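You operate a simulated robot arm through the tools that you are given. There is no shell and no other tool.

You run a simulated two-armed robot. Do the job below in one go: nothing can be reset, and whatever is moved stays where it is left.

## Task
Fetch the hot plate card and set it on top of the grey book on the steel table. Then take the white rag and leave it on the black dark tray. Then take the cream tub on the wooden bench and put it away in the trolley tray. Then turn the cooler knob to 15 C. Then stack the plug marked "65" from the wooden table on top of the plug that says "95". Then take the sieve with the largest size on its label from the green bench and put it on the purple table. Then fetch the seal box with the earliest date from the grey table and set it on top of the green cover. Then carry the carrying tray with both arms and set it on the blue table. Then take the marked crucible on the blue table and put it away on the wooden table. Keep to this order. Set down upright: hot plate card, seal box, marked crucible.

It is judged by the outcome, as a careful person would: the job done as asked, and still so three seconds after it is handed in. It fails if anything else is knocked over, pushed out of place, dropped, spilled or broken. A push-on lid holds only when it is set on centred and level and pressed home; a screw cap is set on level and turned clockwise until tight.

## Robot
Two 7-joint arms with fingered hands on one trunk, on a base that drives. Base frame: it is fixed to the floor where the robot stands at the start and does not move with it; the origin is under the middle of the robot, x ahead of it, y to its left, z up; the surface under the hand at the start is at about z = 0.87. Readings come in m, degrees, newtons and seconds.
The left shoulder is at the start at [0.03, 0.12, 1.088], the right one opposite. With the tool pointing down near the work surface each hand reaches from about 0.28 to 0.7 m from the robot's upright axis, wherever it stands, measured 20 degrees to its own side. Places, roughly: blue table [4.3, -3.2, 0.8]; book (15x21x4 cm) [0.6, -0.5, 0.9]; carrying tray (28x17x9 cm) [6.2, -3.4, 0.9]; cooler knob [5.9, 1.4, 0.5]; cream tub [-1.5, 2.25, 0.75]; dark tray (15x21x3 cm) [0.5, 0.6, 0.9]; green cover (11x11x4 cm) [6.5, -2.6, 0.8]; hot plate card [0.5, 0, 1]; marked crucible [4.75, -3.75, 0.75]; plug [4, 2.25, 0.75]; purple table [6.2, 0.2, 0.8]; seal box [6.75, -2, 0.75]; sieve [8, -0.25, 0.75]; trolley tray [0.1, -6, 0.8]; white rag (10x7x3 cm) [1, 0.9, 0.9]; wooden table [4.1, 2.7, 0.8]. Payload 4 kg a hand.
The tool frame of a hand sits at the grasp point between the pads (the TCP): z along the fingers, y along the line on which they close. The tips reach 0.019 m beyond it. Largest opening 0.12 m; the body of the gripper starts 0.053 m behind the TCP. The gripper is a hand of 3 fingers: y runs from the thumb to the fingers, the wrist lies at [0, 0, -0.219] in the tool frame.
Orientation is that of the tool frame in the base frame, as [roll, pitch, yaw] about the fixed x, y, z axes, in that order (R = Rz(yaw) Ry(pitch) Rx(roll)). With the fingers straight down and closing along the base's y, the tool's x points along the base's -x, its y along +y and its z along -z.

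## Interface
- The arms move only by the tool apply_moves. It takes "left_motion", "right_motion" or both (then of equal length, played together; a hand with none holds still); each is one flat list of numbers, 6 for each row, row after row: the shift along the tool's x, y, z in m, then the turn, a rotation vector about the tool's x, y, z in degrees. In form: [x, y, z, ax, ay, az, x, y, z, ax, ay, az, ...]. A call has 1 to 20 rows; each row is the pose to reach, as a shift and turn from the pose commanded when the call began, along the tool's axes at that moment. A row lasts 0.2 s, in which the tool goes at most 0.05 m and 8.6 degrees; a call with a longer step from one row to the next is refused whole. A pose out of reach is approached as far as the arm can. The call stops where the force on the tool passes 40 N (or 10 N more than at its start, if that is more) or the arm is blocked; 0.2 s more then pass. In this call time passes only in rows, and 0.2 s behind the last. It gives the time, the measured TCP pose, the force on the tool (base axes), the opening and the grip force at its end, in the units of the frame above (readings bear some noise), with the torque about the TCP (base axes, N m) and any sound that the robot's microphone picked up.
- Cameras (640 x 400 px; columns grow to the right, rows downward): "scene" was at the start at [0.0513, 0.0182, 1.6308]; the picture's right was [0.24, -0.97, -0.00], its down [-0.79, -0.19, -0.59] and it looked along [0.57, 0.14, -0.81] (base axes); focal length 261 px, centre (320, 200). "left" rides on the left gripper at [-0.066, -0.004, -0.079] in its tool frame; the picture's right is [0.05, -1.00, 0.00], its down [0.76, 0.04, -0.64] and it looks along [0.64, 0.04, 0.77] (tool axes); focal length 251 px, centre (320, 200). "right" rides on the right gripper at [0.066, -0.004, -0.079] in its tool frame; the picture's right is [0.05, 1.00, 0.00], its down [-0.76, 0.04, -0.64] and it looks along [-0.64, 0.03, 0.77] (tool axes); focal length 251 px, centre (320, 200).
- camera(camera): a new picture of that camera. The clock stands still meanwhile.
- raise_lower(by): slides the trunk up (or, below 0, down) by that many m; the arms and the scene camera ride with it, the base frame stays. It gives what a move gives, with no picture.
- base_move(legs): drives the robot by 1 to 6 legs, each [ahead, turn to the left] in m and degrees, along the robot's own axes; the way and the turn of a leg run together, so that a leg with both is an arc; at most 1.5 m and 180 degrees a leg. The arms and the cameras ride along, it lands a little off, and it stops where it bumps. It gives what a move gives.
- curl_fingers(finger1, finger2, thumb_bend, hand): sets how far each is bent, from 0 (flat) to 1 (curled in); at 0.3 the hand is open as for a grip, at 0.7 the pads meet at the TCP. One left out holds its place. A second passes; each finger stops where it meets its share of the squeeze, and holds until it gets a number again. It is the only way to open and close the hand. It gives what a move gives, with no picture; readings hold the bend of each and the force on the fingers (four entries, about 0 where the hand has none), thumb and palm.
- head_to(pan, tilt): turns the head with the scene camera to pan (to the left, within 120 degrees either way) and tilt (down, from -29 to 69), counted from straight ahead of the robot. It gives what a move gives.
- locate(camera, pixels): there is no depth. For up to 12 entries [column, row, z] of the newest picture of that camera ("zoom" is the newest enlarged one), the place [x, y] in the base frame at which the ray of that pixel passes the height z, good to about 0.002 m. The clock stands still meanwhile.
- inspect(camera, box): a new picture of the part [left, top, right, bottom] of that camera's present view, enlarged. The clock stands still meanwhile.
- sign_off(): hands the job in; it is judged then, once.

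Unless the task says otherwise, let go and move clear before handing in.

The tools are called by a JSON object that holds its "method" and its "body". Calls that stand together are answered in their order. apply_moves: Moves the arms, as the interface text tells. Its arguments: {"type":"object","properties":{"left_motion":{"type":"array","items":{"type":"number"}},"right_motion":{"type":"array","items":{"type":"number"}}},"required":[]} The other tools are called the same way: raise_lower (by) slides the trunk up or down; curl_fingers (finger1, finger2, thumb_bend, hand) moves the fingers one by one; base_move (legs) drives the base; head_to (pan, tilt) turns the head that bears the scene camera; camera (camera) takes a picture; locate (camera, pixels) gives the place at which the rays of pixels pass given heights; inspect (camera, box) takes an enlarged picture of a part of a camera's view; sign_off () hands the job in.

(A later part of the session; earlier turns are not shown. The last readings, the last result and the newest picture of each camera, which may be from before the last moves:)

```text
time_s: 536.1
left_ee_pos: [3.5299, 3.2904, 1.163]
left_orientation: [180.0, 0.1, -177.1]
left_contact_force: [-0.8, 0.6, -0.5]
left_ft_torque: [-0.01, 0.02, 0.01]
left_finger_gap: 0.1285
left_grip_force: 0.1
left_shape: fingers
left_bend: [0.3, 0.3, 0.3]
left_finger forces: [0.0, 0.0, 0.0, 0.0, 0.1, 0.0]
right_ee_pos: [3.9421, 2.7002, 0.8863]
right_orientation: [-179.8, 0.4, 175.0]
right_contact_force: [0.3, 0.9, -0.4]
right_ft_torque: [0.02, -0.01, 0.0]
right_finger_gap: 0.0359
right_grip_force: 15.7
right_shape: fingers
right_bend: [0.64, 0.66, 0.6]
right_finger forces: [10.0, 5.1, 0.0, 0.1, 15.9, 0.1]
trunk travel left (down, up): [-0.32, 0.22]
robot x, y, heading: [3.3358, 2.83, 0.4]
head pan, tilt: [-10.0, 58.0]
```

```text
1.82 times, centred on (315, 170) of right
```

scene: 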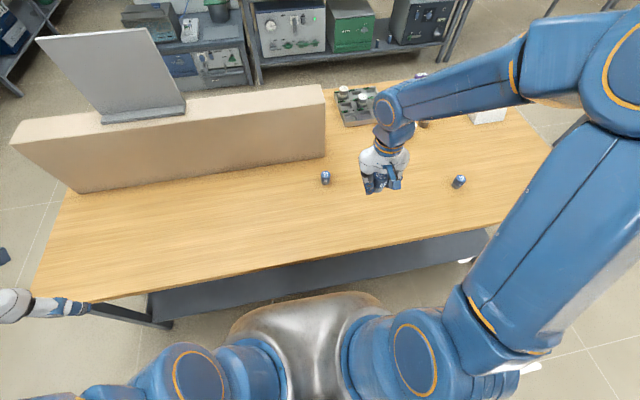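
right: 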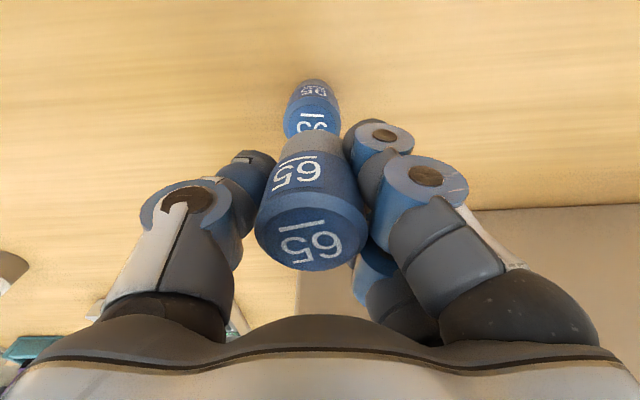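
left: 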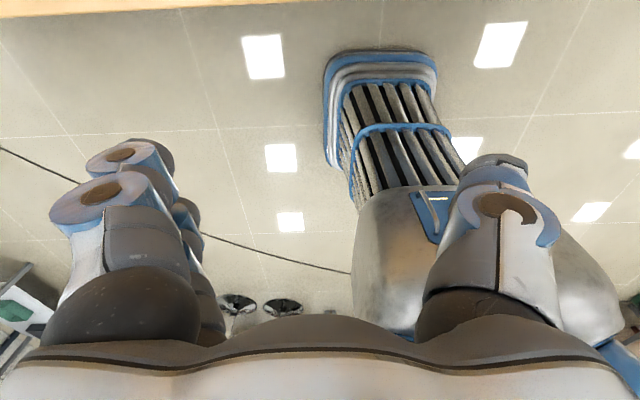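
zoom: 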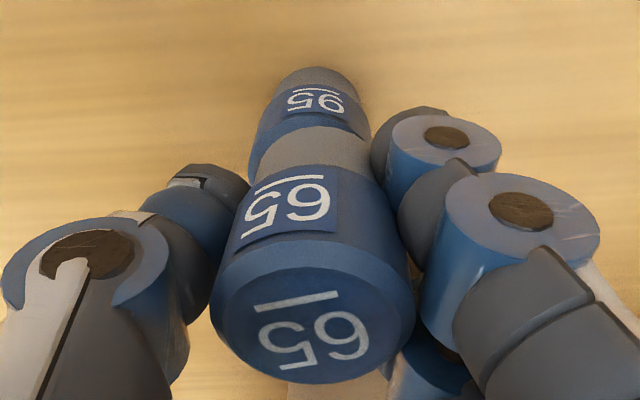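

{"method": "apply_moves", "body": {"right_motion": [0, 0, 0.001, 0, 0, 0, 0, 0, 0.002, 0, 0, 0]}}

{"method": "apply_moves", "body": {"right_motion": [0, 0, 0.001, 0, 0, 0, 0, 0, 0.002, 0, 0, 0]}}

{"method": "apply_moves", "body": {"right_motion": [0, 0, 0.001, 0, 0, 0, 0, 0, 0.002, 0, 0, 0]}}

{"method": "inspect", "body": {"camera": "right", "box": [230, 60, 400, 280]}}

```text
time_s: 536.7
left_ee_pos: [3.5304, 3.2898, 1.1618]
left_orientation: [179.9, 0.2, -177.1]
left_contact_force: [-0.3, -0.1, -0.2]
left_ft_torque: [0.0, 0.01, 0.0]
left_finger_gap: 0.1283
left_grip_force: 0.0
left_shape: fingers
left_bend: [0.3, 0.3, 0.3]
left_finger forces: [0.0, 0.0, 0.1, 0.1, 0.0, 0.0]
right_ee_pos: [3.9414, 2.6993, 0.8834]
right_orientation: [-180.0, 0.3, 175.0]
right_contact_force: [-1.0, 1.0, -0.8]
right_ft_torque: [0.01, -0.03, -0.03]
right_finger_gap: 0.0359
right_grip_force: 15.8
right_shape: fingers
right_bend: [0.64, 0.66, 0.6]
right_finger forces: [10.0, 5.1, 0.0, 0.1, 16.0, 0.0]
trunk travel left (down, up): [-0.32, 0.22]
robot x, y, heading: [3.3371, 2.8254, 0.9]
head pan, tilt: [-10.0, 58.0]
```

```text
time_s: 537.3
left_ee_pos: [3.53, 3.2909, 1.1617]
left_orientation: [180.0, 0.3, -177.0]
left_contact_force: [0.0, -0.6, 0.2]
left_ft_torque: [0.01, 0.0, -0.03]
left_finger_gap: 0.1281
left_grip_force: 0.1
left_shape: fingers
left_bend: [0.3, 0.3, 0.3]
left_finger forces: [0.1, 0.0, 0.1, 0.1, 0.0, 0.1]
right_ee_pos: [3.9422, 2.6992, 0.8812]
right_orientation: [-179.9, 0.4, 174.9]
right_contact_force: [0.1, -0.4, -0.2]
right_ft_torque: [0.06, 0.02, 0.01]
right_finger_gap: 0.036
right_grip_force: 15.7
right_shape: fingers
right_bend: [0.64, 0.66, 0.6]
right_finger forces: [10.0, 5.0, 0.0, 0.0, 16.0, 0.0]
trunk travel left (down, up): [-0.32, 0.22]
robot x, y, heading: [3.3376, 2.8302, 0.3]
head pan, tilt: [-10.0, 58.0]
```

```text
time_s: 537.9
left_ee_pos: [3.5303, 3.2903, 1.1616]
left_orientation: [180.0, 0.2, -177.1]
left_contact_force: [-0.2, -0.3, -0.3]
left_ft_torque: [0.01, -0.01, 0.0]
left_finger_gap: 0.1284
left_grip_force: 0.1
left_shape: fingers
left_bend: [0.3, 0.3, 0.3]
left_finger forces: [0.0, 0.0, 0.0, 0.0, 0.0, 0.1]
right_ee_pos: [3.9435, 2.6993, 0.8792]
right_orientation: [-179.9, 0.3, 174.9]
right_contact_force: [-0.2, -0.7, -0.9]
right_ft_torque: [0.0, -0.01, -0.04]
right_finger_gap: 0.0358
right_grip_force: 15.8
right_shape: fingers
right_bend: [0.64, 0.66, 0.6]
right_finger forces: [9.9, 5.1, 0.0, 0.1, 15.9, 0.0]
trunk travel left (down, up): [-0.32, 0.22]
robot x, y, heading: [3.3349, 2.8257, 0.4]
head pan, tilt: [-10.0, 58.0]
```

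```text
1.82 times, centred on (315, 170) of right
```

zoom: 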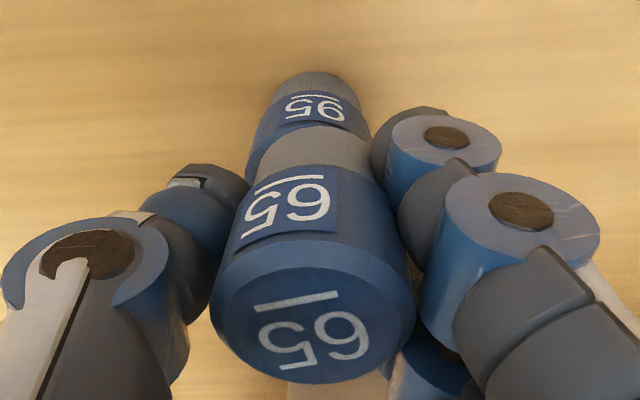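

{"method": "apply_moves", "body": {"right_motion": [0, 0, 0.001, 0, 0, 0, 0, 0, 0.002, 0, 0, 0]}}

{"method": "apply_moves", "body": {"right_motion": [0, 0, 0.001, 0, 0, 0, 0, 0, 0.002, 0, 0, 0]}}

{"method": "apply_moves", "body": {"right_motion": [0, 0, 0.001, 0, 0, 0, 0, 0, 0.002, 0, 0, 0]}}

{"method": "inspect", "body": {"camera": "scene", "box": [280, 130, 370, 190]}}

{"method": "inspect", "body": {"camera": "right", "box": [230, 60, 400, 280]}}

```text
time_s: 538.5
left_ee_pos: [3.5303, 3.2897, 1.1609]
left_orientation: [179.9, 0.2, -177.1]
left_contact_force: [-0.6, 0.2, 0.7]
left_ft_torque: [0.02, 0.0, 0.01]
left_finger_gap: 0.1284
left_grip_force: 0.0
left_shape: fingers
left_bend: [0.3, 0.3, 0.3]
left_finger forces: [0.0, 0.0, 0.0, 0.0, 0.1, 0.0]
right_ee_pos: [3.9426, 2.6988, 0.8773]
right_orientation: [-179.9, 0.3, 174.9]
right_contact_force: [0.5, 1.0, -0.7]
right_ft_torque: [-0.03, -0.03, -0.02]
right_finger_gap: 0.0361
right_grip_force: 15.7
right_shape: fingers
right_bend: [0.64, 0.66, 0.6]
right_finger forces: [10.1, 5.0, 0.0, 0.0, 16.0, 0.0]
trunk travel left (down, up): [-0.32, 0.22]
robot x, y, heading: [3.336, 2.8288, 0.5]
head pan, tilt: [-10.0, 58.0]
```

```text
time_s: 539.1
left_ee_pos: [3.5303, 3.2903, 1.1616]
left_orientation: [-180.0, 0.2, -177.0]
left_contact_force: [-0.1, -0.7, 0.1]
left_ft_torque: [0.0, 0.03, -0.02]
left_finger_gap: 0.1282
left_grip_force: 0.1
left_shape: fingers
left_bend: [0.3, 0.3, 0.3]
left_finger forces: [0.0, 0.1, 0.1, 0.0, 0.0, 0.1]
right_ee_pos: [3.9427, 2.6988, 0.8751]
right_orientation: [-179.9, 0.3, 174.9]
right_contact_force: [0.0, -0.5, 0.2]
right_ft_torque: [0.0, 0.0, 0.0]
right_finger_gap: 0.0362
right_grip_force: 15.8
right_shape: fingers
right_bend: [0.64, 0.66, 0.6]
right_finger forces: [10.0, 5.1, 0.1, 0.1, 16.0, 0.0]
trunk travel left (down, up): [-0.32, 0.22]
robot x, y, heading: [3.3376, 2.829, 0.4]
head pan, tilt: [-10.0, 58.0]
```

```text
time_s: 539.7
left_ee_pos: [3.5299, 3.2895, 1.1621]
left_orientation: [-179.9, 0.2, -177.1]
left_contact_force: [0.1, -0.1, -0.9]
left_ft_torque: [0.0, 0.0, -0.01]
left_finger_gap: 0.128
left_grip_force: 0.0
left_shape: fingers
left_bend: [0.3, 0.3, 0.3]
left_finger forces: [0.0, 0.0, 0.1, 0.0, 0.0, 0.0]
right_ee_pos: [3.943, 2.6995, 0.8751]
right_orientation: [-179.9, 0.5, 174.9]
right_contact_force: [-0.6, -0.1, 5.6]
right_ft_torque: [-0.09, 0.04, -0.01]
right_finger_gap: 0.0358
right_grip_force: 15.7
right_shape: fingers
right_bend: [0.64, 0.66, 0.6]
right_finger forces: [10.7, 5.1, 0.0, 0.1, 16.8, 0.0]
trunk travel left (down, up): [-0.32, 0.22]
robot x, y, heading: [3.3341, 2.8292, 0.6]
head pan, tilt: [-10.0, 58.0]
```

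```text
6.67 times, centred on (325, 160) of scene
```

zoom: 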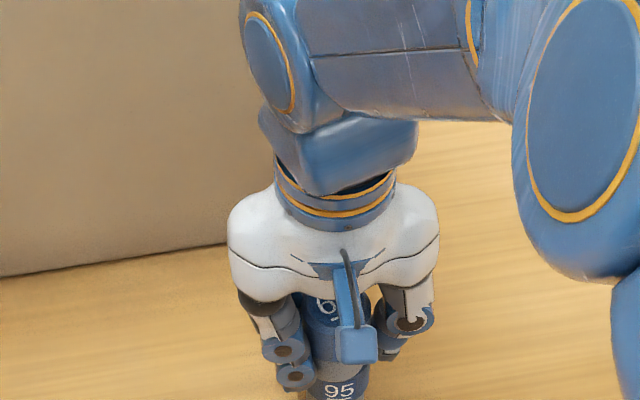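

```text
1.82 times, centred on (315, 170) of right
```

zoom: 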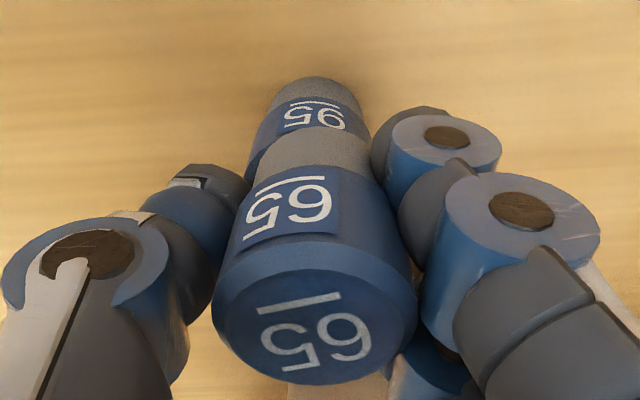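

Contact at 5.6 N. Plug 65 seems about 2–3 mm too near the robot, so I will lift 3 mm, shift 2 mm outward, and set it down again.

{"method": "apply_moves", "body": {"right_motion": [0, 0, -0.004, 0, 0, 0, -0.0025, -0.001, -0.004, 0, 0, 0, -0.0025, -0.001, -0.002, 0, 0, 0, -0.0025, -0.001, -0.0005, 0, 0, 0]}}

{"method": "apply_moves", "body": {"right_motion": [0, 0, 0.001, 0, 0, 0]}}

{"method": "inspect", "body": {"camera": "scene", "box": [280, 140, 370, 200]}}

{"method": "inspect", "body": {"camera": "right", "box": [230, 60, 400, 280]}}

```text
time_s: 540.7
left_ee_pos: [3.5305, 3.2906, 1.1608]
left_orientation: [-180.0, 0.3, -177.3]
left_contact_force: [0.6, 0.2, -0.6]
left_ft_torque: [-0.03, 0.0, -0.01]
left_finger_gap: 0.1282
left_grip_force: 0.0
left_shape: fingers
left_bend: [0.3, 0.3, 0.3]
left_finger forces: [0.1, 0.0, 0.0, 0.0, 0.1, 0.0]
right_ee_pos: [3.9447, 2.6978, 0.8748]
right_orientation: [-179.9, 0.4, 174.9]
right_contact_force: [-0.2, 0.2, 0.8]
right_ft_torque: [-0.03, 0.02, -0.03]
right_finger_gap: 0.036
right_grip_force: 15.8
right_shape: fingers
right_bend: [0.64, 0.66, 0.6]
right_finger forces: [10.5, 5.2, 0.1, 0.0, 16.5, 0.0]
trunk travel left (down, up): [-0.32, 0.22]
robot x, y, heading: [3.336, 2.8291, 0.4]
head pan, tilt: [-10.0, 58.0]
```

```text
time_s: 541.1
left_ee_pos: [3.5298, 3.2909, 1.1618]
left_orientation: [-180.0, 0.3, -177.0]
left_contact_force: [-0.3, -0.3, 0.7]
left_ft_torque: [-0.01, -0.02, -0.01]
left_finger_gap: 0.1283
left_grip_force: 0.0
left_shape: fingers
left_bend: [0.3, 0.3, 0.3]
left_finger forces: [0.1, 0.1, 0.1, 0.1, 0.0, 0.0]
right_ee_pos: [3.9452, 2.6974, 0.8756]
right_orientation: [-179.9, 0.5, 174.9]
right_contact_force: [-0.5, 0.6, 6.2]
right_ft_torque: [-0.1, 0.04, -0.03]
right_finger_gap: 0.0359
right_grip_force: 16.5
right_shape: fingers
right_bend: [0.64, 0.66, 0.6]
right_finger forces: [11.1, 5.3, 0.1, 0.0, 16.9, 0.0]
trunk travel left (down, up): [-0.32, 0.22]
robot x, y, heading: [3.3318, 2.8295, 0.6]
head pan, tilt: [-10.0, 58.0]
```

```text
6.67 times, centred on (325, 170) of scene
```

zoom: 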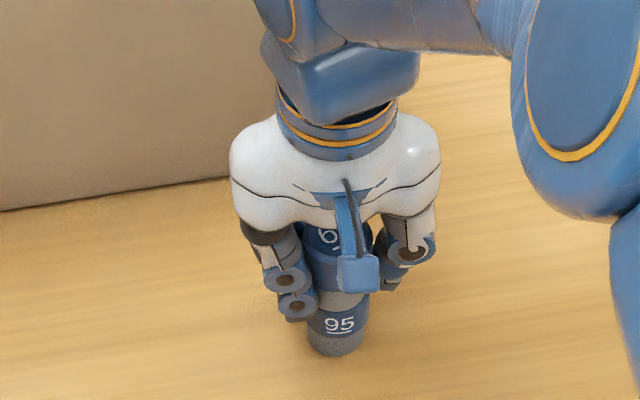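

```text
1.82 times, centred on (315, 170) of right
```

zoom: 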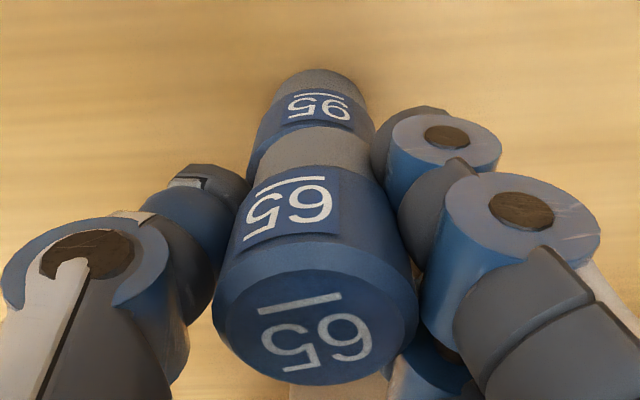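

The stack looks concentric and in contact at 6 N. I will open the fingers.

{"method": "curl_fingers", "body": {"hand": "right", "finger1": 0.55, "finger2": 0.56, "thumb_bend": 0.52}}

{"method": "inspect", "body": {"camera": "right", "box": [230, 60, 400, 280]}}

{"method": "curl_fingers", "body": {"hand": "right", "finger1": 0.35, "finger2": 0.35, "thumb_bend": 0.35}}

{"method": "camera", "body": {"camera": "right"}}

```text
time_s: 542.1
left_ee_pos: [3.5301, 3.2899, 1.1621]
left_orientation: [179.9, 0.3, -177.2]
left_contact_force: [0.4, 0.4, -0.4]
left_ft_torque: [0.01, 0.0, 0.02]
left_finger_gap: 0.1282
left_grip_force: 0.0
left_shape: fingers
left_bend: [0.3, 0.3, 0.3]
left_finger forces: [0.1, 0.0, 0.0, 0.0, 0.0, 0.0]
right_ee_pos: [3.9441, 2.6972, 0.8728]
right_orientation: [-179.8, 0.2, 174.9]
right_contact_force: [-0.1, -0.3, 1.1]
right_ft_torque: [-0.01, 0.0, 0.02]
right_finger_gap: 0.057
right_grip_force: 0.2
right_shape: fingers
right_bend: [0.55, 0.56, 0.52]
right_finger forces: [0.0, 0.1, 0.0, 0.0, 0.0, 0.1]
trunk travel left (down, up): [-0.32, 0.22]
robot x, y, heading: [3.3372, 2.8303, 0.6]
head pan, tilt: [-10.0, 58.0]
```

```text
1.82 times, centred on (315, 170) of right
```

zoom: 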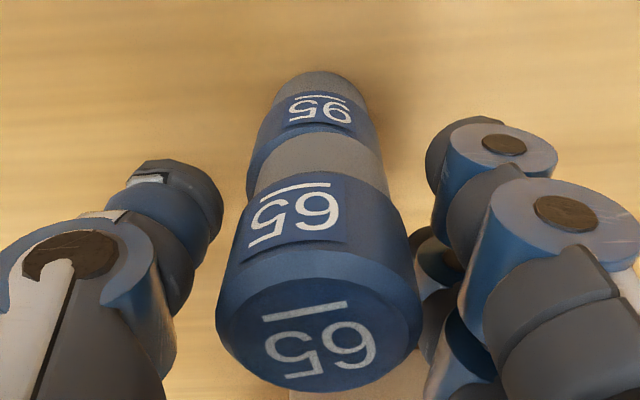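

```text
time_s: 543.1
left_ee_pos: [3.5297, 3.2899, 1.1619]
left_orientation: [-180.0, 0.3, -177.1]
left_contact_force: [0.5, 0.2, -0.5]
left_ft_torque: [0.01, 0.0, -0.03]
left_finger_gap: 0.1283
left_grip_force: 0.1
left_shape: fingers
left_bend: [0.3, 0.3, 0.3]
left_finger forces: [0.0, 0.1, 0.0, 0.0, 0.0, 0.0]
right_ee_pos: [3.9442, 2.6982, 0.8736]
right_orientation: [-179.9, 0.2, 174.9]
right_contact_force: [0.6, -0.1, -0.2]
right_ft_torque: [0.01, 0.01, -0.01]
right_finger_gap: 0.1133
right_grip_force: 0.0
right_shape: fingers
right_bend: [0.35, 0.35, 0.35]
right_finger forces: [0.0, 0.0, 0.0, 0.0, 0.0, 0.0]
trunk travel left (down, up): [-0.32, 0.22]
robot x, y, heading: [3.3321, 2.83, 0.5]
head pan, tilt: [-10.0, 58.0]
```

```text
taken
```

right: 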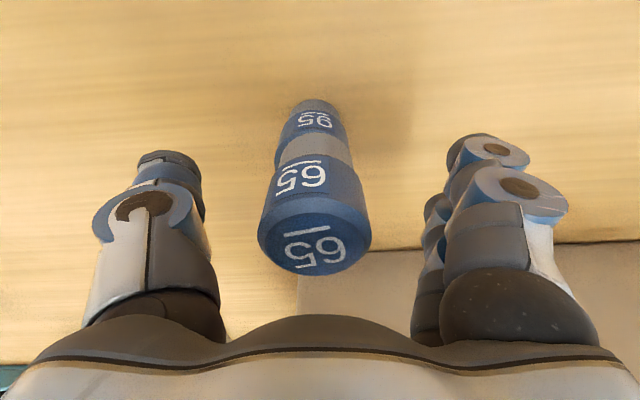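

The plug stands stacked and free of the hand. I will raise the hand straight up and check the stack.

{"method": "apply_moves", "body": {"right_motion": [0, 0.004, -0.03, 0, 0, 0, 0, 0.004, -0.07, 0, 0, 0, 0, 0.004, -0.11, 0, 0, 0, 0, 0.004, -0.15, 0, 0, 0, 0, 0.004, -0.19, 0, 0, 0, 0, 0.004, -0.23, 0, 0, 0, 0.04, 0.004, -0.25, 0, 0, 0, 0.08, 0.004, -0.25, 0, 0, 0, 0.12, 0.004, -0.25, 0, 0, 0, 0.16, 0.004, -0.25, 0, 0, 0, 0.2, 0.004, -0.25, 0, 0, 0]}}

{"method": "inspect", "body": {"camera": "scene", "box": [270, 120, 390, 210]}}

```text
time_s: 545.5
left_ee_pos: [3.5294, 3.2904, 1.1608]
left_orientation: [-180.0, 0.3, -177.2]
left_contact_force: [-0.4, 0.1, -0.1]
left_ft_torque: [-0.03, 0.0, -0.01]
left_finger_gap: 0.1282
left_grip_force: 0.1
left_shape: fingers
left_bend: [0.3, 0.3, 0.3]
left_finger forces: [0.0, 0.0, 0.0, 0.0, 0.0, 0.0]
right_ee_pos: [3.7432, 2.7219, 1.1218]
right_orientation: [-179.9, 0.4, 174.8]
right_contact_force: [0.0, 0.4, -0.3]
right_ft_torque: [0.01, -0.02, 0.0]
right_finger_gap: 0.1135
right_grip_force: 0.1
right_shape: fingers
right_bend: [0.35, 0.35, 0.35]
right_finger forces: [0.1, 0.0, 0.0, 0.0, 0.0, 0.1]
trunk travel left (down, up): [-0.32, 0.22]
robot x, y, heading: [3.3386, 2.8265, 0.5]
head pan, tilt: [-10.0, 58.0]
```

```text
4.44 times, centred on (330, 165) of scene
```

zoom: 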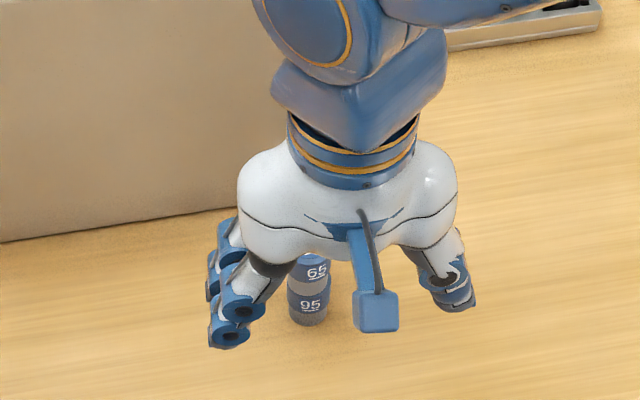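

Plug 65 stands on plug 95. Next is the sieve on the green bench near (8, −0.25), so I will draw the hand in, back off, and drive to the east aisle.

{"method": "apply_moves", "body": {"right_motion": [0.03, -0.01, -0.01, 0, 0, 0, 0.06, -0.02, -0.02, 0, 0, 0]}}

{"method": "base_move", "body": {"legs": [[-0.55, 0]]}}

{"method": "base_move", "body": {"legs": [[0, -30]]}}

{"method": "base_move", "body": {"legs": [[0, -30]]}}

{"method": "base_move", "body": {"legs": [[0, -30]]}}

{"method": "base_move", "body": {"legs": [[1.2, 0], [0.5, 0]]}}

```text
time_s: 546.1
left_ee_pos: [3.5289, 3.2893, 1.163]
left_orientation: [-180.0, 0.3, -177.2]
left_contact_force: [0.0, 0.1, -0.8]
left_ft_torque: [0.02, 0.0, 0.01]
left_finger_gap: 0.1283
left_grip_force: 0.1
left_shape: fingers
left_bend: [0.3, 0.3, 0.3]
left_finger forces: [0.0, 0.0, 0.0, 0.0, 0.0, 0.1]
right_ee_pos: [3.6822, 2.7051, 1.1418]
right_orientation: [-179.8, 0.4, 174.8]
right_contact_force: [-0.9, 0.3, 0.3]
right_ft_torque: [0.0, -0.01, 0.0]
right_finger_gap: 0.1136
right_grip_force: 0.1
right_shape: fingers
right_bend: [0.35, 0.35, 0.35]
right_finger forces: [0.1, 0.0, 0.0, 0.1, 0.0, 0.0]
trunk travel left (down, up): [-0.32, 0.22]
robot x, y, heading: [3.3339, 2.824, 0.6]
head pan, tilt: [-10.0, 58.0]
```

```text
time_s: 549.2
left_ee_pos: [2.9803, 3.2849, 1.1624]
left_orientation: [180.0, 0.2, -177.1]
left_contact_force: [0.3, 0.4, 0.3]
left_ft_torque: [0.0, -0.05, 0.01]
left_finger_gap: 0.1284
left_grip_force: 0.1
left_shape: fingers
left_bend: [0.3, 0.3, 0.3]
left_finger forces: [0.0, 0.0, 0.2, 0.0, 0.0, 0.1]
right_ee_pos: [3.1337, 2.7009, 1.1423]
right_orientation: [-179.8, 0.3, 174.8]
right_contact_force: [-0.5, 0.5, -0.6]
right_ft_torque: [0.02, 0.0, 0.02]
right_finger_gap: 0.1136
right_grip_force: 0.1
right_shape: fingers
right_bend: [0.35, 0.35, 0.35]
right_finger forces: [0.0, 0.1, 0.0, 0.0, 0.0, 0.0]
trunk travel left (down, up): [-0.32, 0.22]
robot x, y, heading: [2.7869, 2.8266, 0.7]
head pan, tilt: [-10.0, 58.0]
```

```text
time_s: 551.1
left_ee_pos: [3.183, 3.1278, 1.1618]
left_orientation: [179.9, 0.3, 152.8]
left_contact_force: [-0.3, 0.4, -0.5]
left_ft_torque: [-0.03, 0.0, -0.01]
left_finger_gap: 0.1283
left_grip_force: 0.1
left_shape: fingers
left_bend: [0.3, 0.3, 0.3]
left_finger forces: [0.0, 0.0, 0.0, 0.0, 0.0, 0.0]
right_ee_pos: [3.0222, 2.5461, 1.1421]
right_orientation: [-179.9, 0.3, 144.7]
right_contact_force: [0.0, -0.7, 0.3]
right_ft_torque: [0.0, 0.0, 0.0]
right_finger_gap: 0.1137
right_grip_force: 0.0
right_shape: fingers
right_bend: [0.35, 0.35, 0.35]
right_finger forces: [0.1, 0.0, 0.1, 0.0, 0.0, 0.1]
trunk travel left (down, up): [-0.32, 0.22]
robot x, y, heading: [2.7999, 2.8443, -29.6]
head pan, tilt: [-10.0, 58.0]
```

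```text
time_s: 553.0
left_ee_pos: [3.2728, 2.8964, 1.1614]
left_orientation: [-180.0, 0.3, 122.8]
left_contact_force: [-0.2, 0.0, 0.1]
left_ft_torque: [0.0, -0.03, 0.04]
left_finger_gap: 0.1278
left_grip_force: 0.0
left_shape: fingers
left_bend: [0.3, 0.3, 0.3]
left_finger forces: [0.0, 0.0, 0.0, 0.1, 0.1, 0.0]
right_ee_pos: [2.8415, 2.4707, 1.1419]
right_orientation: [-179.9, 0.4, 114.8]
right_contact_force: [0.6, 0.7, -0.9]
right_ft_torque: [-0.02, 0.0, -0.03]
right_finger_gap: 0.1139
right_grip_force: 0.0
right_shape: fingers
right_bend: [0.35, 0.35, 0.35]
right_finger forces: [0.1, 0.1, 0.1, 0.0, 0.1, 0.0]
trunk travel left (down, up): [-0.32, 0.22]
robot x, y, heading: [2.8217, 2.8569, -59.8]
head pan, tilt: [-10.0, 58.0]
```

```text
time_s: 554.9
left_ee_pos: [3.2308, 2.6637, 1.1616]
left_orientation: [-179.8, 0.4, 92.5]
left_contact_force: [0.5, 0.3, -0.1]
left_ft_torque: [-0.02, 0.02, 0.0]
left_finger_gap: 0.1282
left_grip_force: 0.0
left_shape: fingers
left_bend: [0.3, 0.3, 0.3]
left_finger forces: [0.0, 0.0, 0.1, 0.0, 0.0, 0.0]
right_ee_pos: [2.6451, 2.5135, 1.1425]
right_orientation: [-179.9, 0.4, 84.4]
right_contact_force: [-0.5, -0.1, 0.2]
right_ft_torque: [0.01, 0.05, 0.01]
right_finger_gap: 0.1144
right_grip_force: 0.1
right_shape: fingers
right_bend: [0.35, 0.35, 0.35]
right_finger forces: [0.0, 0.1, 0.0, 0.1, 0.0, 0.1]
trunk travel left (down, up): [-0.32, 0.22]
robot x, y, heading: [2.8414, 2.8606, -89.5]
head pan, tilt: [-10.0, 58.0]
```

```text
time_s: 563.4
left_ee_pos: [3.2328, 0.9656, 1.1604]
left_orientation: [180.0, 0.2, 92.0]
left_contact_force: [-0.1, -0.6, -0.2]
left_ft_torque: [0.01, 0.01, -0.01]
left_finger_gap: 0.1281
left_grip_force: 0.1
left_shape: fingers
left_bend: [0.3, 0.3, 0.3]
left_finger forces: [0.0, 0.0, 0.0, 0.0, 0.0, 0.0]
right_ee_pos: [2.6468, 0.8231, 1.141]
right_orientation: [-179.9, 0.2, 84.0]
right_contact_force: [0.4, -0.4, 0.1]
right_ft_torque: [0.03, -0.02, -0.02]
right_finger_gap: 0.114
right_grip_force: 0.1
right_shape: fingers
right_bend: [0.35, 0.35, 0.35]
right_finger forces: [0.0, 0.0, 0.0, 0.0, 0.1, 0.0]
trunk travel left (down, up): [-0.32, 0.22]
robot x, y, heading: [2.8487, 1.1655, -90.3]
head pan, tilt: [-10.0, 58.0]
```

Now I will turn left to face east and drive along the aisle.

{"method": "base_move", "body": {"legs": [[0, 30]]}}

{"method": "base_move", "body": {"legs": [[0, 30]]}}

{"method": "base_move", "body": {"legs": [[0, 31]]}}

{"method": "head_to", "body": {"pan": -10, "tilt": 22}}

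{"method": "camera", "body": {"camera": "scene"}}

```text
time_s: 565.3
left_ee_pos: [3.2808, 1.1895, 1.1605]
left_orientation: [180.0, 0.1, 122.0]
left_contact_force: [1.2, 1.0, -0.3]
left_ft_torque: [0.04, -0.01, -0.03]
left_finger_gap: 0.1284
left_grip_force: 0.0
left_shape: fingers
left_bend: [0.3, 0.3, 0.3]
left_finger forces: [0.0, 0.1, 0.0, 0.1, 0.0, 0.0]
right_ee_pos: [2.8446, 0.7713, 1.1426]
right_orientation: [-179.8, 0.3, 114.0]
right_contact_force: [0.1, -0.1, -0.4]
right_ft_torque: [-0.01, 0.03, 0.0]
right_finger_gap: 0.1139
right_grip_force: 0.0
right_shape: fingers
right_bend: [0.35, 0.35, 0.35]
right_finger forces: [0.0, 0.0, 0.1, 0.0, 0.0, 0.1]
trunk travel left (down, up): [-0.32, 0.22]
robot x, y, heading: [2.8295, 1.1571, -60.4]
head pan, tilt: [-10.0, 58.0]
```

```text
time_s: 567.2
left_ee_pos: [3.2043, 1.409, 1.1616]
left_orientation: [179.8, 0.3, 151.7]
left_contact_force: [0.1, -0.6, 0.9]
left_ft_torque: [0.0, -0.03, 0.0]
left_finger_gap: 0.1282
left_grip_force: 0.0
left_shape: fingers
left_bend: [0.3, 0.3, 0.3]
left_finger forces: [0.0, 0.1, 0.1, 0.0, 0.0, 0.0]
right_ee_pos: [3.0354, 0.8297, 1.1416]
right_orientation: [-179.9, 0.4, 143.9]
right_contact_force: [0.5, 0.4, 0.3]
right_ft_torque: [0.03, -0.01, -0.02]
right_finger_gap: 0.1142
right_grip_force: 0.1
right_shape: fingers
right_bend: [0.35, 0.35, 0.35]
right_finger forces: [0.0, 0.1, 0.1, 0.0, 0.0, 0.0]
trunk travel left (down, up): [-0.32, 0.22]
robot x, y, heading: [2.8184, 1.1365, -30.4]
head pan, tilt: [-10.0, 58.0]
```

```text
time_s: 569.1
left_ee_pos: [3.011, 1.5708, 1.1623]
left_orientation: [-179.9, 0.3, -177.1]
left_contact_force: [-0.1, 0.2, -0.2]
left_ft_torque: [-0.04, 0.0, -0.02]
left_finger_gap: 0.128
left_grip_force: 0.0
left_shape: fingers
left_bend: [0.3, 0.3, 0.3]
left_finger forces: [0.1, 0.1, 0.0, 0.0, 0.0, 0.1]
right_ee_pos: [3.163, 0.9868, 1.1418]
right_orientation: [-179.9, 0.4, 174.8]
right_contact_force: [0.1, -0.1, -0.5]
right_ft_torque: [0.0, 0.0, 0.02]
right_finger_gap: 0.114
right_grip_force: 0.2
right_shape: fingers
right_bend: [0.35, 0.35, 0.35]
right_finger forces: [0.0, 0.0, 0.1, 0.0, 0.1, 0.0]
trunk travel left (down, up): [-0.32, 0.22]
robot x, y, heading: [2.8182, 1.1185, 0.3]
head pan, tilt: [-10.0, 58.0]
```

```text
time_s: 570.1
left_ee_pos: [3.0122, 1.5719, 1.1618]
left_orientation: [-180.0, 0.2, -177.2]
left_contact_force: [-0.2, 0.2, -0.2]
left_ft_torque: [-0.03, 0.0, -0.01]
left_finger_gap: 0.1284
left_grip_force: 0.0
left_shape: fingers
left_bend: [0.3, 0.3, 0.3]
left_finger forces: [0.1, 0.0, 0.0, 0.0, 0.0, 0.0]
right_ee_pos: [3.1642, 0.9869, 1.141]
right_orientation: [-179.8, 0.2, 174.8]
right_contact_force: [-0.5, -0.1, -0.5]
right_ft_torque: [0.01, -0.02, 0.0]
right_finger_gap: 0.114
right_grip_force: 0.1
right_shape: fingers
right_bend: [0.35, 0.35, 0.35]
right_finger forces: [0.0, 0.1, 0.0, 0.0, 0.1, 0.1]
trunk travel left (down, up): [-0.32, 0.22]
robot x, y, heading: [2.8176, 1.1166, 0.3]
head pan, tilt: [-10.0, 22.0]
```

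```text
taken
```

scene: 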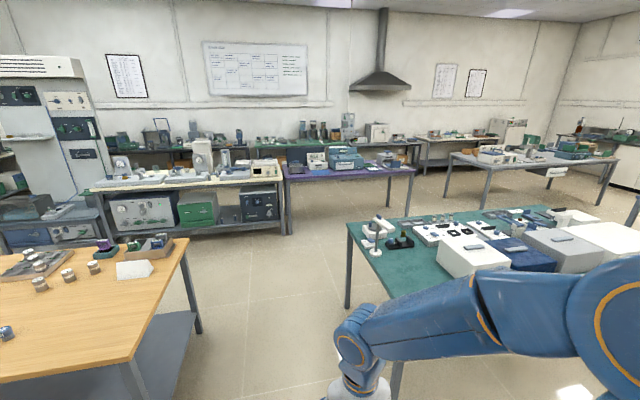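

From here I see the passage between the purple table (ends near column 415) and the grey table (starts near 450). I will locate their legs and the green table's corner.

{"method": "locate", "body": {"camera": "scene", "pixels": [[406, 216, 0], [388, 205, 0], [449, 196, 0], [482, 208, 0], [348, 308, 0], [415, 172, 0.8], [447, 155, 0.8], [287, 234, 0], [420, 175, 0], [372, 150, 0.9]]}}

{"method": "inspect", "body": {"camera": "scene", "box": [280, 110, 540, 220]}}

```text
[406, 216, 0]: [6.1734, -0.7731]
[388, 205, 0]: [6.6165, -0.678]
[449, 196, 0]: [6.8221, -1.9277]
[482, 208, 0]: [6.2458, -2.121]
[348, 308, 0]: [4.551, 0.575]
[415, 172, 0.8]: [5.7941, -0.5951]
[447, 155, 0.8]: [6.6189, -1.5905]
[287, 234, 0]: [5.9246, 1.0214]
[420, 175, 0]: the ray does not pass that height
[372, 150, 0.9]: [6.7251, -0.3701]
```

```text
2.46 times, centred on (410, 165) of scene
```

zoom: 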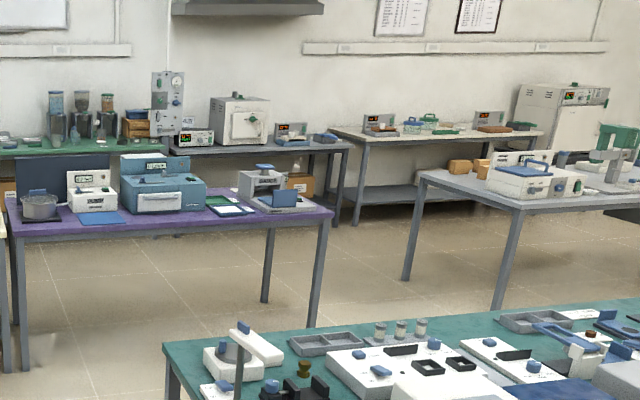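

The purple table ends at y ≈ −0.75 and the grey one starts near y = −1.6, so I can pass between them. I will drive east to x ≈ 5.1 and then turn south.

{"method": "base_move", "body": {"legs": [[1.2, 0], [1.1, 0]]}}

{"method": "base_move", "body": {"legs": [[0, -30]]}}

{"method": "base_move", "body": {"legs": [[0, -30]]}}

{"method": "base_move", "body": {"legs": [[0, -30]]}}

{"method": "head_to", "body": {"pan": 20, "tilt": 25}}

{"method": "camera", "body": {"camera": "scene"}}

```text
time_s: 581.4
left_ee_pos: [5.3094, 1.5724, 1.1608]
left_orientation: [180.0, 0.1, -178.0]
left_contact_force: [0.4, -0.9, -0.7]
left_ft_torque: [0.0, -0.01, 0.0]
left_finger_gap: 0.1284
left_grip_force: 0.1
left_shape: fingers
left_bend: [0.3, 0.3, 0.3]
left_finger forces: [0.0, 0.1, 0.1, 0.1, 0.1, 0.0]
right_ee_pos: [5.4536, 0.9852, 1.1415]
right_orientation: [-179.7, 0.3, 174.0]
right_contact_force: [-0.7, -0.9, -0.6]
right_ft_torque: [0.02, 0.02, 0.04]
right_finger_gap: 0.1142
right_grip_force: 0.1
right_shape: fingers
right_bend: [0.35, 0.35, 0.35]
right_finger forces: [0.0, 0.0, 0.0, 0.1, 0.1, 0.0]
trunk travel left (down, up): [-0.32, 0.22]
robot x, y, heading: [5.1079, 1.1183, -0.6]
head pan, tilt: [-10.0, 22.0]
```

```text
time_s: 583.3
left_ee_pos: [5.5044, 1.4114, 1.162]
left_orientation: [-179.9, 0.3, 151.9]
left_contact_force: [0.8, 0.2, 0.2]
left_ft_torque: [0.04, 0.0, -0.01]
left_finger_gap: 0.1281
left_grip_force: 0.0
left_shape: fingers
left_bend: [0.3, 0.3, 0.3]
left_finger forces: [0.0, 0.1, 0.0, 0.0, 0.0, 0.0]
right_ee_pos: [5.3371, 0.8296, 1.1411]
right_orientation: [-179.9, 0.2, 143.9]
right_contact_force: [-1.3, 0.1, 0.2]
right_ft_torque: [-0.02, -0.01, 0.03]
right_finger_gap: 0.1138
right_grip_force: 0.1
right_shape: fingers
right_bend: [0.35, 0.35, 0.35]
right_finger forces: [0.1, 0.0, 0.0, 0.0, 0.0, 0.1]
trunk travel left (down, up): [-0.32, 0.22]
robot x, y, heading: [5.1201, 1.1426, -30.6]
head pan, tilt: [-10.0, 22.0]
```

```text
time_s: 585.1
left_ee_pos: [5.5889, 1.1796, 1.1606]
left_orientation: [-179.9, 0.3, 122.0]
left_contact_force: [0.2, 0.0, -1.0]
left_ft_torque: [0.01, 0.01, -0.03]
left_finger_gap: 0.1281
left_grip_force: 0.1
left_shape: fingers
left_bend: [0.3, 0.3, 0.3]
left_finger forces: [0.0, 0.0, 0.1, 0.0, 0.0, 0.1]
right_ee_pos: [5.1539, 0.7629, 1.142]
right_orientation: [-179.8, 0.3, 113.8]
right_contact_force: [-0.5, 1.0, 0.6]
right_ft_torque: [-0.03, 0.0, 0.01]
right_finger_gap: 0.1139
right_grip_force: 0.0
right_shape: fingers
right_bend: [0.35, 0.35, 0.35]
right_finger forces: [0.0, 0.0, 0.0, 0.0, 0.0, 0.1]
trunk travel left (down, up): [-0.32, 0.22]
robot x, y, heading: [5.1424, 1.1539, -60.5]
head pan, tilt: [-10.0, 22.0]
```

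```text
time_s: 587.0
left_ee_pos: [5.5442, 0.9529, 1.162]
left_orientation: [180.0, 0.3, 92.1]
left_contact_force: [0.5, 0.9, -0.1]
left_ft_torque: [-0.01, 0.0, 0.01]
left_finger_gap: 0.128
left_grip_force: 0.1
left_shape: fingers
left_bend: [0.3, 0.3, 0.3]
left_finger forces: [0.0, 0.0, 0.1, 0.1, 0.1, 0.0]
right_ee_pos: [4.9587, 0.8096, 1.1441]
right_orientation: [-179.9, 0.3, 83.9]
right_contact_force: [0.5, -0.1, 0.1]
right_ft_torque: [-0.01, 0.01, -0.02]
right_finger_gap: 0.1142
right_grip_force: 0.1
right_shape: fingers
right_bend: [0.35, 0.35, 0.35]
right_finger forces: [0.0, 0.0, 0.0, 0.1, 0.0, 0.1]
trunk travel left (down, up): [-0.32, 0.22]
robot x, y, heading: [5.1613, 1.152, -89.9]
head pan, tilt: [-10.0, 22.0]
```

```text
time_s: 588.0
left_ee_pos: [5.5452, 0.9535, 1.1607]
left_orientation: [-179.9, 0.2, 92.0]
left_contact_force: [0.0, 0.2, -0.4]
left_ft_torque: [0.01, 0.01, 0.0]
left_finger_gap: 0.1284
left_grip_force: 0.0
left_shape: fingers
left_bend: [0.3, 0.3, 0.3]
left_finger forces: [0.0, 0.1, 0.0, 0.1, 0.1, 0.0]
right_ee_pos: [4.9586, 0.8084, 1.1425]
right_orientation: [-179.8, 0.3, 84.1]
right_contact_force: [-0.1, -0.1, -0.7]
right_ft_torque: [0.03, 0.0, 0.02]
right_finger_gap: 0.1144
right_grip_force: 0.0
right_shape: fingers
right_bend: [0.35, 0.35, 0.35]
right_finger forces: [0.1, 0.0, 0.1, 0.0, 0.0, 0.0]
trunk travel left (down, up): [-0.32, 0.22]
robot x, y, heading: [5.1649, 1.152, -90.3]
head pan, tilt: [20.0, 25.0]
```

```text
taken
```

scene: 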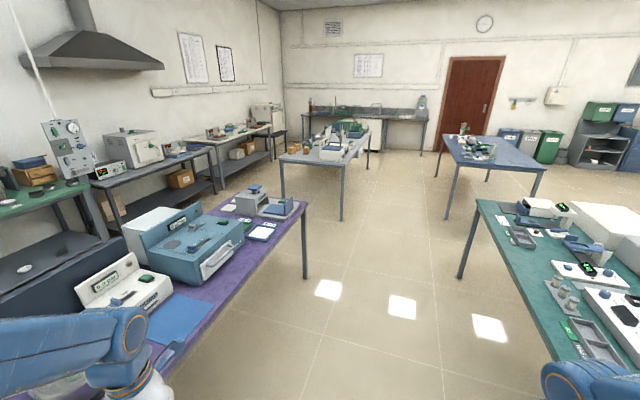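

The way south between the purple and green tables is open. I will drive 2.35 m and turn left toward the passage.

{"method": "base_move", "body": {"legs": [[1.2, 0], [1.15, 0]]}}

{"method": "base_move", "body": {"legs": [[0, 30]]}}

{"method": "base_move", "body": {"legs": [[0, 30]]}}

{"method": "base_move", "body": {"legs": [[0, 30]]}}

{"method": "head_to", "body": {"pan": 10, "tilt": 25}}

{"method": "camera", "body": {"camera": "scene"}}

```text
time_s: 599.5
left_ee_pos: [5.5392, -1.4038, 1.1613]
left_orientation: [-180.0, 0.3, 91.9]
left_contact_force: [0.0, 0.0, -0.5]
left_ft_torque: [0.0, 0.01, 0.04]
left_finger_gap: 0.1283
left_grip_force: 0.0
left_shape: fingers
left_bend: [0.3, 0.3, 0.3]
left_finger forces: [0.0, 0.0, 0.0, 0.1, 0.0, 0.1]
right_ee_pos: [4.9514, -1.5444, 1.1416]
right_orientation: [-179.8, 0.3, 83.8]
right_contact_force: [-0.1, 0.2, -0.2]
right_ft_torque: [0.02, -0.02, 0.01]
right_finger_gap: 0.1142
right_grip_force: 0.1
right_shape: fingers
right_bend: [0.35, 0.35, 0.35]
right_finger forces: [0.0, 0.0, 0.1, 0.1, 0.1, 0.1]
trunk travel left (down, up): [-0.32, 0.22]
robot x, y, heading: [5.1594, -1.2023, -90.2]
head pan, tilt: [20.0, 25.0]
```

```text
time_s: 601.4
left_ee_pos: [5.5867, -1.1844, 1.1627]
left_orientation: [-179.9, 0.1, 121.7]
left_contact_force: [-0.2, -0.4, 0.1]
left_ft_torque: [-0.03, -0.02, 0.01]
left_finger_gap: 0.1287
left_grip_force: 0.0
left_shape: fingers
left_bend: [0.3, 0.3, 0.3]
left_finger forces: [0.0, 0.1, 0.0, 0.0, 0.1, 0.0]
right_ee_pos: [5.1487, -1.5997, 1.1418]
right_orientation: [-179.7, 0.3, 113.4]
right_contact_force: [0.2, -0.3, 0.4]
right_ft_torque: [-0.03, -0.05, 0.0]
right_finger_gap: 0.1143
right_grip_force: 0.0
right_shape: fingers
right_bend: [0.35, 0.35, 0.35]
right_finger forces: [0.0, 0.1, 0.1, 0.1, 0.0, 0.1]
trunk travel left (down, up): [-0.32, 0.22]
robot x, y, heading: [5.1394, -1.2111, -60.5]
head pan, tilt: [20.0, 25.0]
```

```text
time_s: 603.2
left_ee_pos: [5.5142, -0.9647, 1.1628]
left_orientation: [179.9, 0.4, 151.5]
left_contact_force: [0.0, -1.3, 0.3]
left_ft_torque: [-0.03, -0.05, -0.01]
left_finger_gap: 0.1282
left_grip_force: 0.0
left_shape: fingers
left_bend: [0.3, 0.3, 0.3]
left_finger forces: [0.1, 0.0, 0.0, 0.0, 0.0, 0.1]
right_ee_pos: [5.34, -1.5431, 1.1422]
right_orientation: [-179.9, 0.4, 143.4]
right_contact_force: [-1.5, -0.1, 0.5]
right_ft_torque: [0.05, -0.02, -0.03]
right_finger_gap: 0.114
right_grip_force: 0.2
right_shape: fingers
right_bend: [0.35, 0.35, 0.35]
right_finger forces: [0.1, 0.0, 0.0, 0.1, 0.0, 0.0]
trunk travel left (down, up): [-0.32, 0.22]
robot x, y, heading: [5.1257, -1.2302, -30.8]
head pan, tilt: [20.0, 25.0]
```

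```text
time_s: 605.1
left_ee_pos: [5.3315, -0.8099, 1.1635]
left_orientation: [179.8, 0.4, -178.6]
left_contact_force: [-0.7, -0.6, 0.2]
left_ft_torque: [0.04, -0.02, 0.01]
left_finger_gap: 0.1282
left_grip_force: 0.0
left_shape: fingers
left_bend: [0.3, 0.3, 0.3]
left_finger forces: [0.1, 0.0, 0.0, 0.0, 0.0, 0.0]
right_ee_pos: [5.4672, -1.3979, 1.141]
right_orientation: [180.0, 0.3, 173.2]
right_contact_force: [-0.3, 0.4, 0.9]
right_ft_torque: [0.05, -0.03, 0.03]
right_finger_gap: 0.114
right_grip_force: 0.1
right_shape: fingers
right_bend: [0.35, 0.35, 0.35]
right_finger forces: [0.0, 0.0, 0.0, 0.0, 0.0, 0.0]
trunk travel left (down, up): [-0.32, 0.22]
robot x, y, heading: [5.1255, -1.2478, -0.9]
head pan, tilt: [20.0, 25.0]
```

```text
time_s: 605.8
left_ee_pos: [5.3364, -0.8048, 1.1592]
left_orientation: [-179.9, 0.3, -178.7]
left_contact_force: [-0.3, 0.6, -0.4]
left_ft_torque: [-0.02, 0.01, 0.02]
left_finger_gap: 0.1281
left_grip_force: 0.0
left_shape: fingers
left_bend: [0.3, 0.3, 0.3]
left_finger forces: [0.0, 0.0, 0.1, 0.1, 0.0, 0.1]
right_ee_pos: [5.4732, -1.3937, 1.1412]
right_orientation: [-179.7, 0.2, 173.2]
right_contact_force: [0.5, -0.4, 0.1]
right_ft_torque: [-0.02, 0.01, -0.02]
right_finger_gap: 0.1137
right_grip_force: 0.1
right_shape: fingers
right_bend: [0.35, 0.35, 0.35]
right_finger forces: [0.0, 0.1, 0.0, 0.1, 0.0, 0.1]
trunk travel left (down, up): [-0.32, 0.22]
robot x, y, heading: [5.1315, -1.2535, -1.2]
head pan, tilt: [10.0, 25.0]
```

```text
taken
```

scene: 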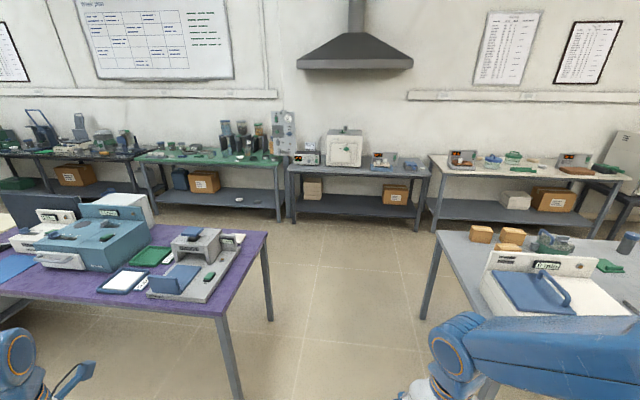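

The passage ahead is clear and the green bench is at (205,160). I will zoom on the bench and locate the passage edges.

{"method": "inspect", "body": {"camera": "scene", "box": [120, 110, 310, 210]}}

{"method": "locate", "body": {"camera": "scene", "pixels": [[268, 232, 0.8], [238, 310, 0.8], [435, 232, 0.8], [272, 320, 0], [422, 318, 0], [240, 395, 0], [280, 218, 0], [147, 205, 0], [138, 156, 0.85], [280, 162, 0.85]]}}

```text
3.37 times, centred on (215, 160) of scene
```

zoom: 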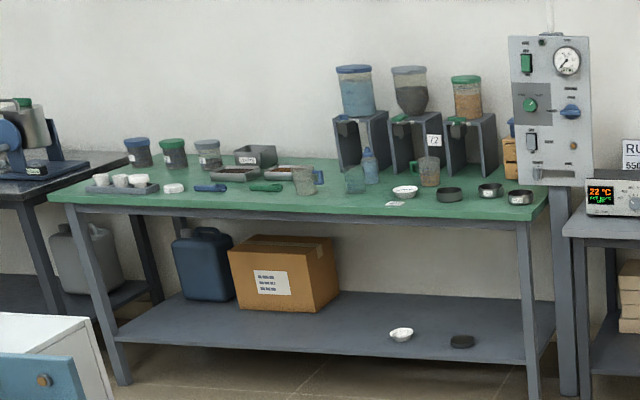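

```text
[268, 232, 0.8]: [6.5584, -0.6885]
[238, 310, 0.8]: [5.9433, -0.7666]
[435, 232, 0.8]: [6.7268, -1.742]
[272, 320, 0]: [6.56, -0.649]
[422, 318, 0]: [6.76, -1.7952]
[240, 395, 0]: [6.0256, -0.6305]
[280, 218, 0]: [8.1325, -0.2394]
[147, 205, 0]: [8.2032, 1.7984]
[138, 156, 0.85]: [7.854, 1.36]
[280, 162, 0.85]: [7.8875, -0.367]
```

Three small dark sieves stand at the right end of the green bench. I will drive through the passage and approach the bench.

{"method": "base_move", "body": {"legs": [[1.2, 1], [0.6, 0]]}}

{"method": "base_move", "body": {"legs": [[0, 30]]}}

{"method": "base_move", "body": {"legs": [[0, 30]]}}

{"method": "base_move", "body": {"legs": [[1.0, 0]]}}

{"method": "head_to", "body": {"pan": -40, "tilt": 30}}

{"method": "camera", "body": {"camera": "scene"}}

```text
time_s: 614.8
left_ee_pos: [7.1073, -0.8063, 1.1624]
left_orientation: [180.0, 0.3, -177.0]
left_contact_force: [-0.2, 0.7, 0.2]
left_ft_torque: [0.02, -0.02, 0.02]
left_finger_gap: 0.1284
left_grip_force: 0.1
left_shape: fingers
left_bend: [0.3, 0.3, 0.3]
left_finger forces: [0.0, 0.0, 0.0, 0.0, 0.1, 0.0]
right_ee_pos: [7.2597, -1.3915, 1.1416]
right_orientation: [-179.8, 0.4, 174.8]
right_contact_force: [-0.3, -1.7, -1.3]
right_ft_torque: [0.01, -0.05, 0.0]
right_finger_gap: 0.114
right_grip_force: 0.2
right_shape: fingers
right_bend: [0.35, 0.35, 0.35]
right_finger forces: [0.1, 0.1, 0.0, 0.1, 0.0, 0.0]
trunk travel left (down, up): [-0.32, 0.22]
robot x, y, heading: [6.9171, -1.2553, 0.0]
head pan, tilt: [10.0, 25.0]
```

```text
time_s: 616.7
left_ee_pos: [6.8509, -0.7726, 1.1626]
left_orientation: [180.0, 0.4, -146.8]
left_contact_force: [-0.9, 0.0, 0.3]
left_ft_torque: [0.05, 0.0, -0.01]
left_finger_gap: 0.1281
left_grip_force: 0.0
left_shape: fingers
left_bend: [0.3, 0.3, 0.3]
left_finger forces: [0.0, 0.0, 0.0, 0.0, 0.0, 0.0]
right_ee_pos: [7.2778, -1.2018, 1.1418]
right_orientation: [-179.8, 0.4, -155.0]
right_contact_force: [0.9, -1.2, 0.0]
right_ft_torque: [0.01, -0.04, -0.01]
right_finger_gap: 0.1143
right_grip_force: 0.1
right_shape: fingers
right_bend: [0.35, 0.35, 0.35]
right_finger forces: [0.0, 0.0, 0.0, 0.1, 0.0, 0.0]
trunk travel left (down, up): [-0.32, 0.22]
robot x, y, heading: [6.9234, -1.2779, 30.5]
head pan, tilt: [10.0, 25.0]
```

```text
time_s: 618.6
left_ee_pos: [6.6085, -0.8784, 1.1636]
left_orientation: [179.9, 0.5, -116.6]
left_contact_force: [-0.2, -0.8, -0.3]
left_ft_torque: [0.04, 0.02, -0.02]
left_finger_gap: 0.1283
left_grip_force: 0.1
left_shape: fingers
left_bend: [0.3, 0.3, 0.3]
left_finger forces: [0.1, 0.0, 0.0, 0.0, 0.0, 0.1]
right_ee_pos: [7.1918, -1.0339, 1.1429]
right_orientation: [-180.0, 0.4, -124.8]
right_contact_force: [0.7, -0.2, 0.9]
right_ft_torque: [0.01, 0.0, 0.02]
right_finger_gap: 0.114
right_grip_force: 0.0
right_shape: fingers
right_bend: [0.35, 0.35, 0.35]
right_finger forces: [0.0, 0.0, 0.1, 0.1, 0.0, 0.1]
trunk travel left (down, up): [-0.32, 0.22]
robot x, y, heading: [6.9447, -1.2935, 60.8]
head pan, tilt: [10.0, 25.0]
```

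```text
time_s: 623.8
left_ee_pos: [7.1095, 0.0051, 1.1614]
left_orientation: [-180.0, 0.1, -117.4]
left_contact_force: [-0.5, -0.5, -0.1]
left_ft_torque: [-0.03, 0.01, 0.01]
left_finger_gap: 0.1283
left_grip_force: 0.1
left_shape: fingers
left_bend: [0.3, 0.3, 0.3]
left_finger forces: [0.0, 0.0, 0.1, 0.1, 0.0, 0.0]
right_ee_pos: [7.6904, -0.1586, 1.1419]
right_orientation: [-179.9, 0.3, -125.5]
right_contact_force: [0.0, 0.2, 0.1]
right_ft_torque: [0.0, 0.01, -0.02]
right_finger_gap: 0.1141
right_grip_force: 0.1
right_shape: fingers
right_bend: [0.35, 0.35, 0.35]
right_finger forces: [0.0, 0.0, 0.1, 0.1, 0.1, 0.1]
trunk travel left (down, up): [-0.32, 0.22]
robot x, y, heading: [7.4423, -0.4148, 59.9]
head pan, tilt: [10.0, 25.0]
```

```text
time_s: 625.0
left_ee_pos: [7.1082, 0.0057, 1.1618]
left_orientation: [-180.0, 0.3, -117.4]
left_contact_force: [0.5, -0.1, 0.1]
left_ft_torque: [0.02, -0.01, -0.01]
left_finger_gap: 0.128
left_grip_force: 0.0
left_shape: fingers
left_bend: [0.3, 0.3, 0.3]
left_finger forces: [0.0, 0.1, 0.0, 0.1, 0.1, 0.1]
right_ee_pos: [7.6913, -0.1575, 1.1425]
right_orientation: [-179.8, 0.3, -125.5]
right_contact_force: [0.2, 0.6, -0.1]
right_ft_torque: [0.01, 0.0, 0.04]
right_finger_gap: 0.1145
right_grip_force: 0.1
right_shape: fingers
right_bend: [0.35, 0.35, 0.35]
right_finger forces: [0.0, 0.1, 0.0, 0.0, 0.0, 0.1]
trunk travel left (down, up): [-0.32, 0.22]
robot x, y, heading: [7.4435, -0.4118, 60.1]
head pan, tilt: [-40.0, 30.0]
```

```text
taken
```

scene: 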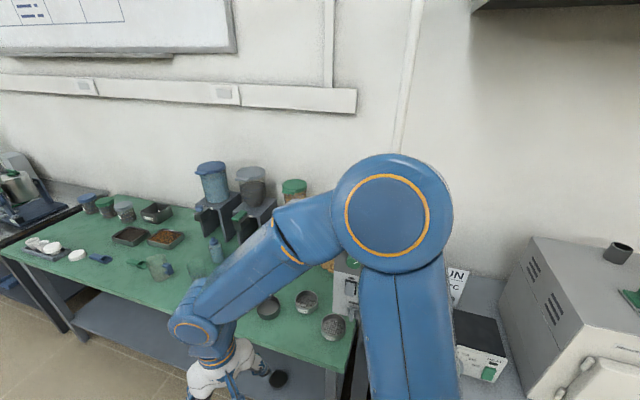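

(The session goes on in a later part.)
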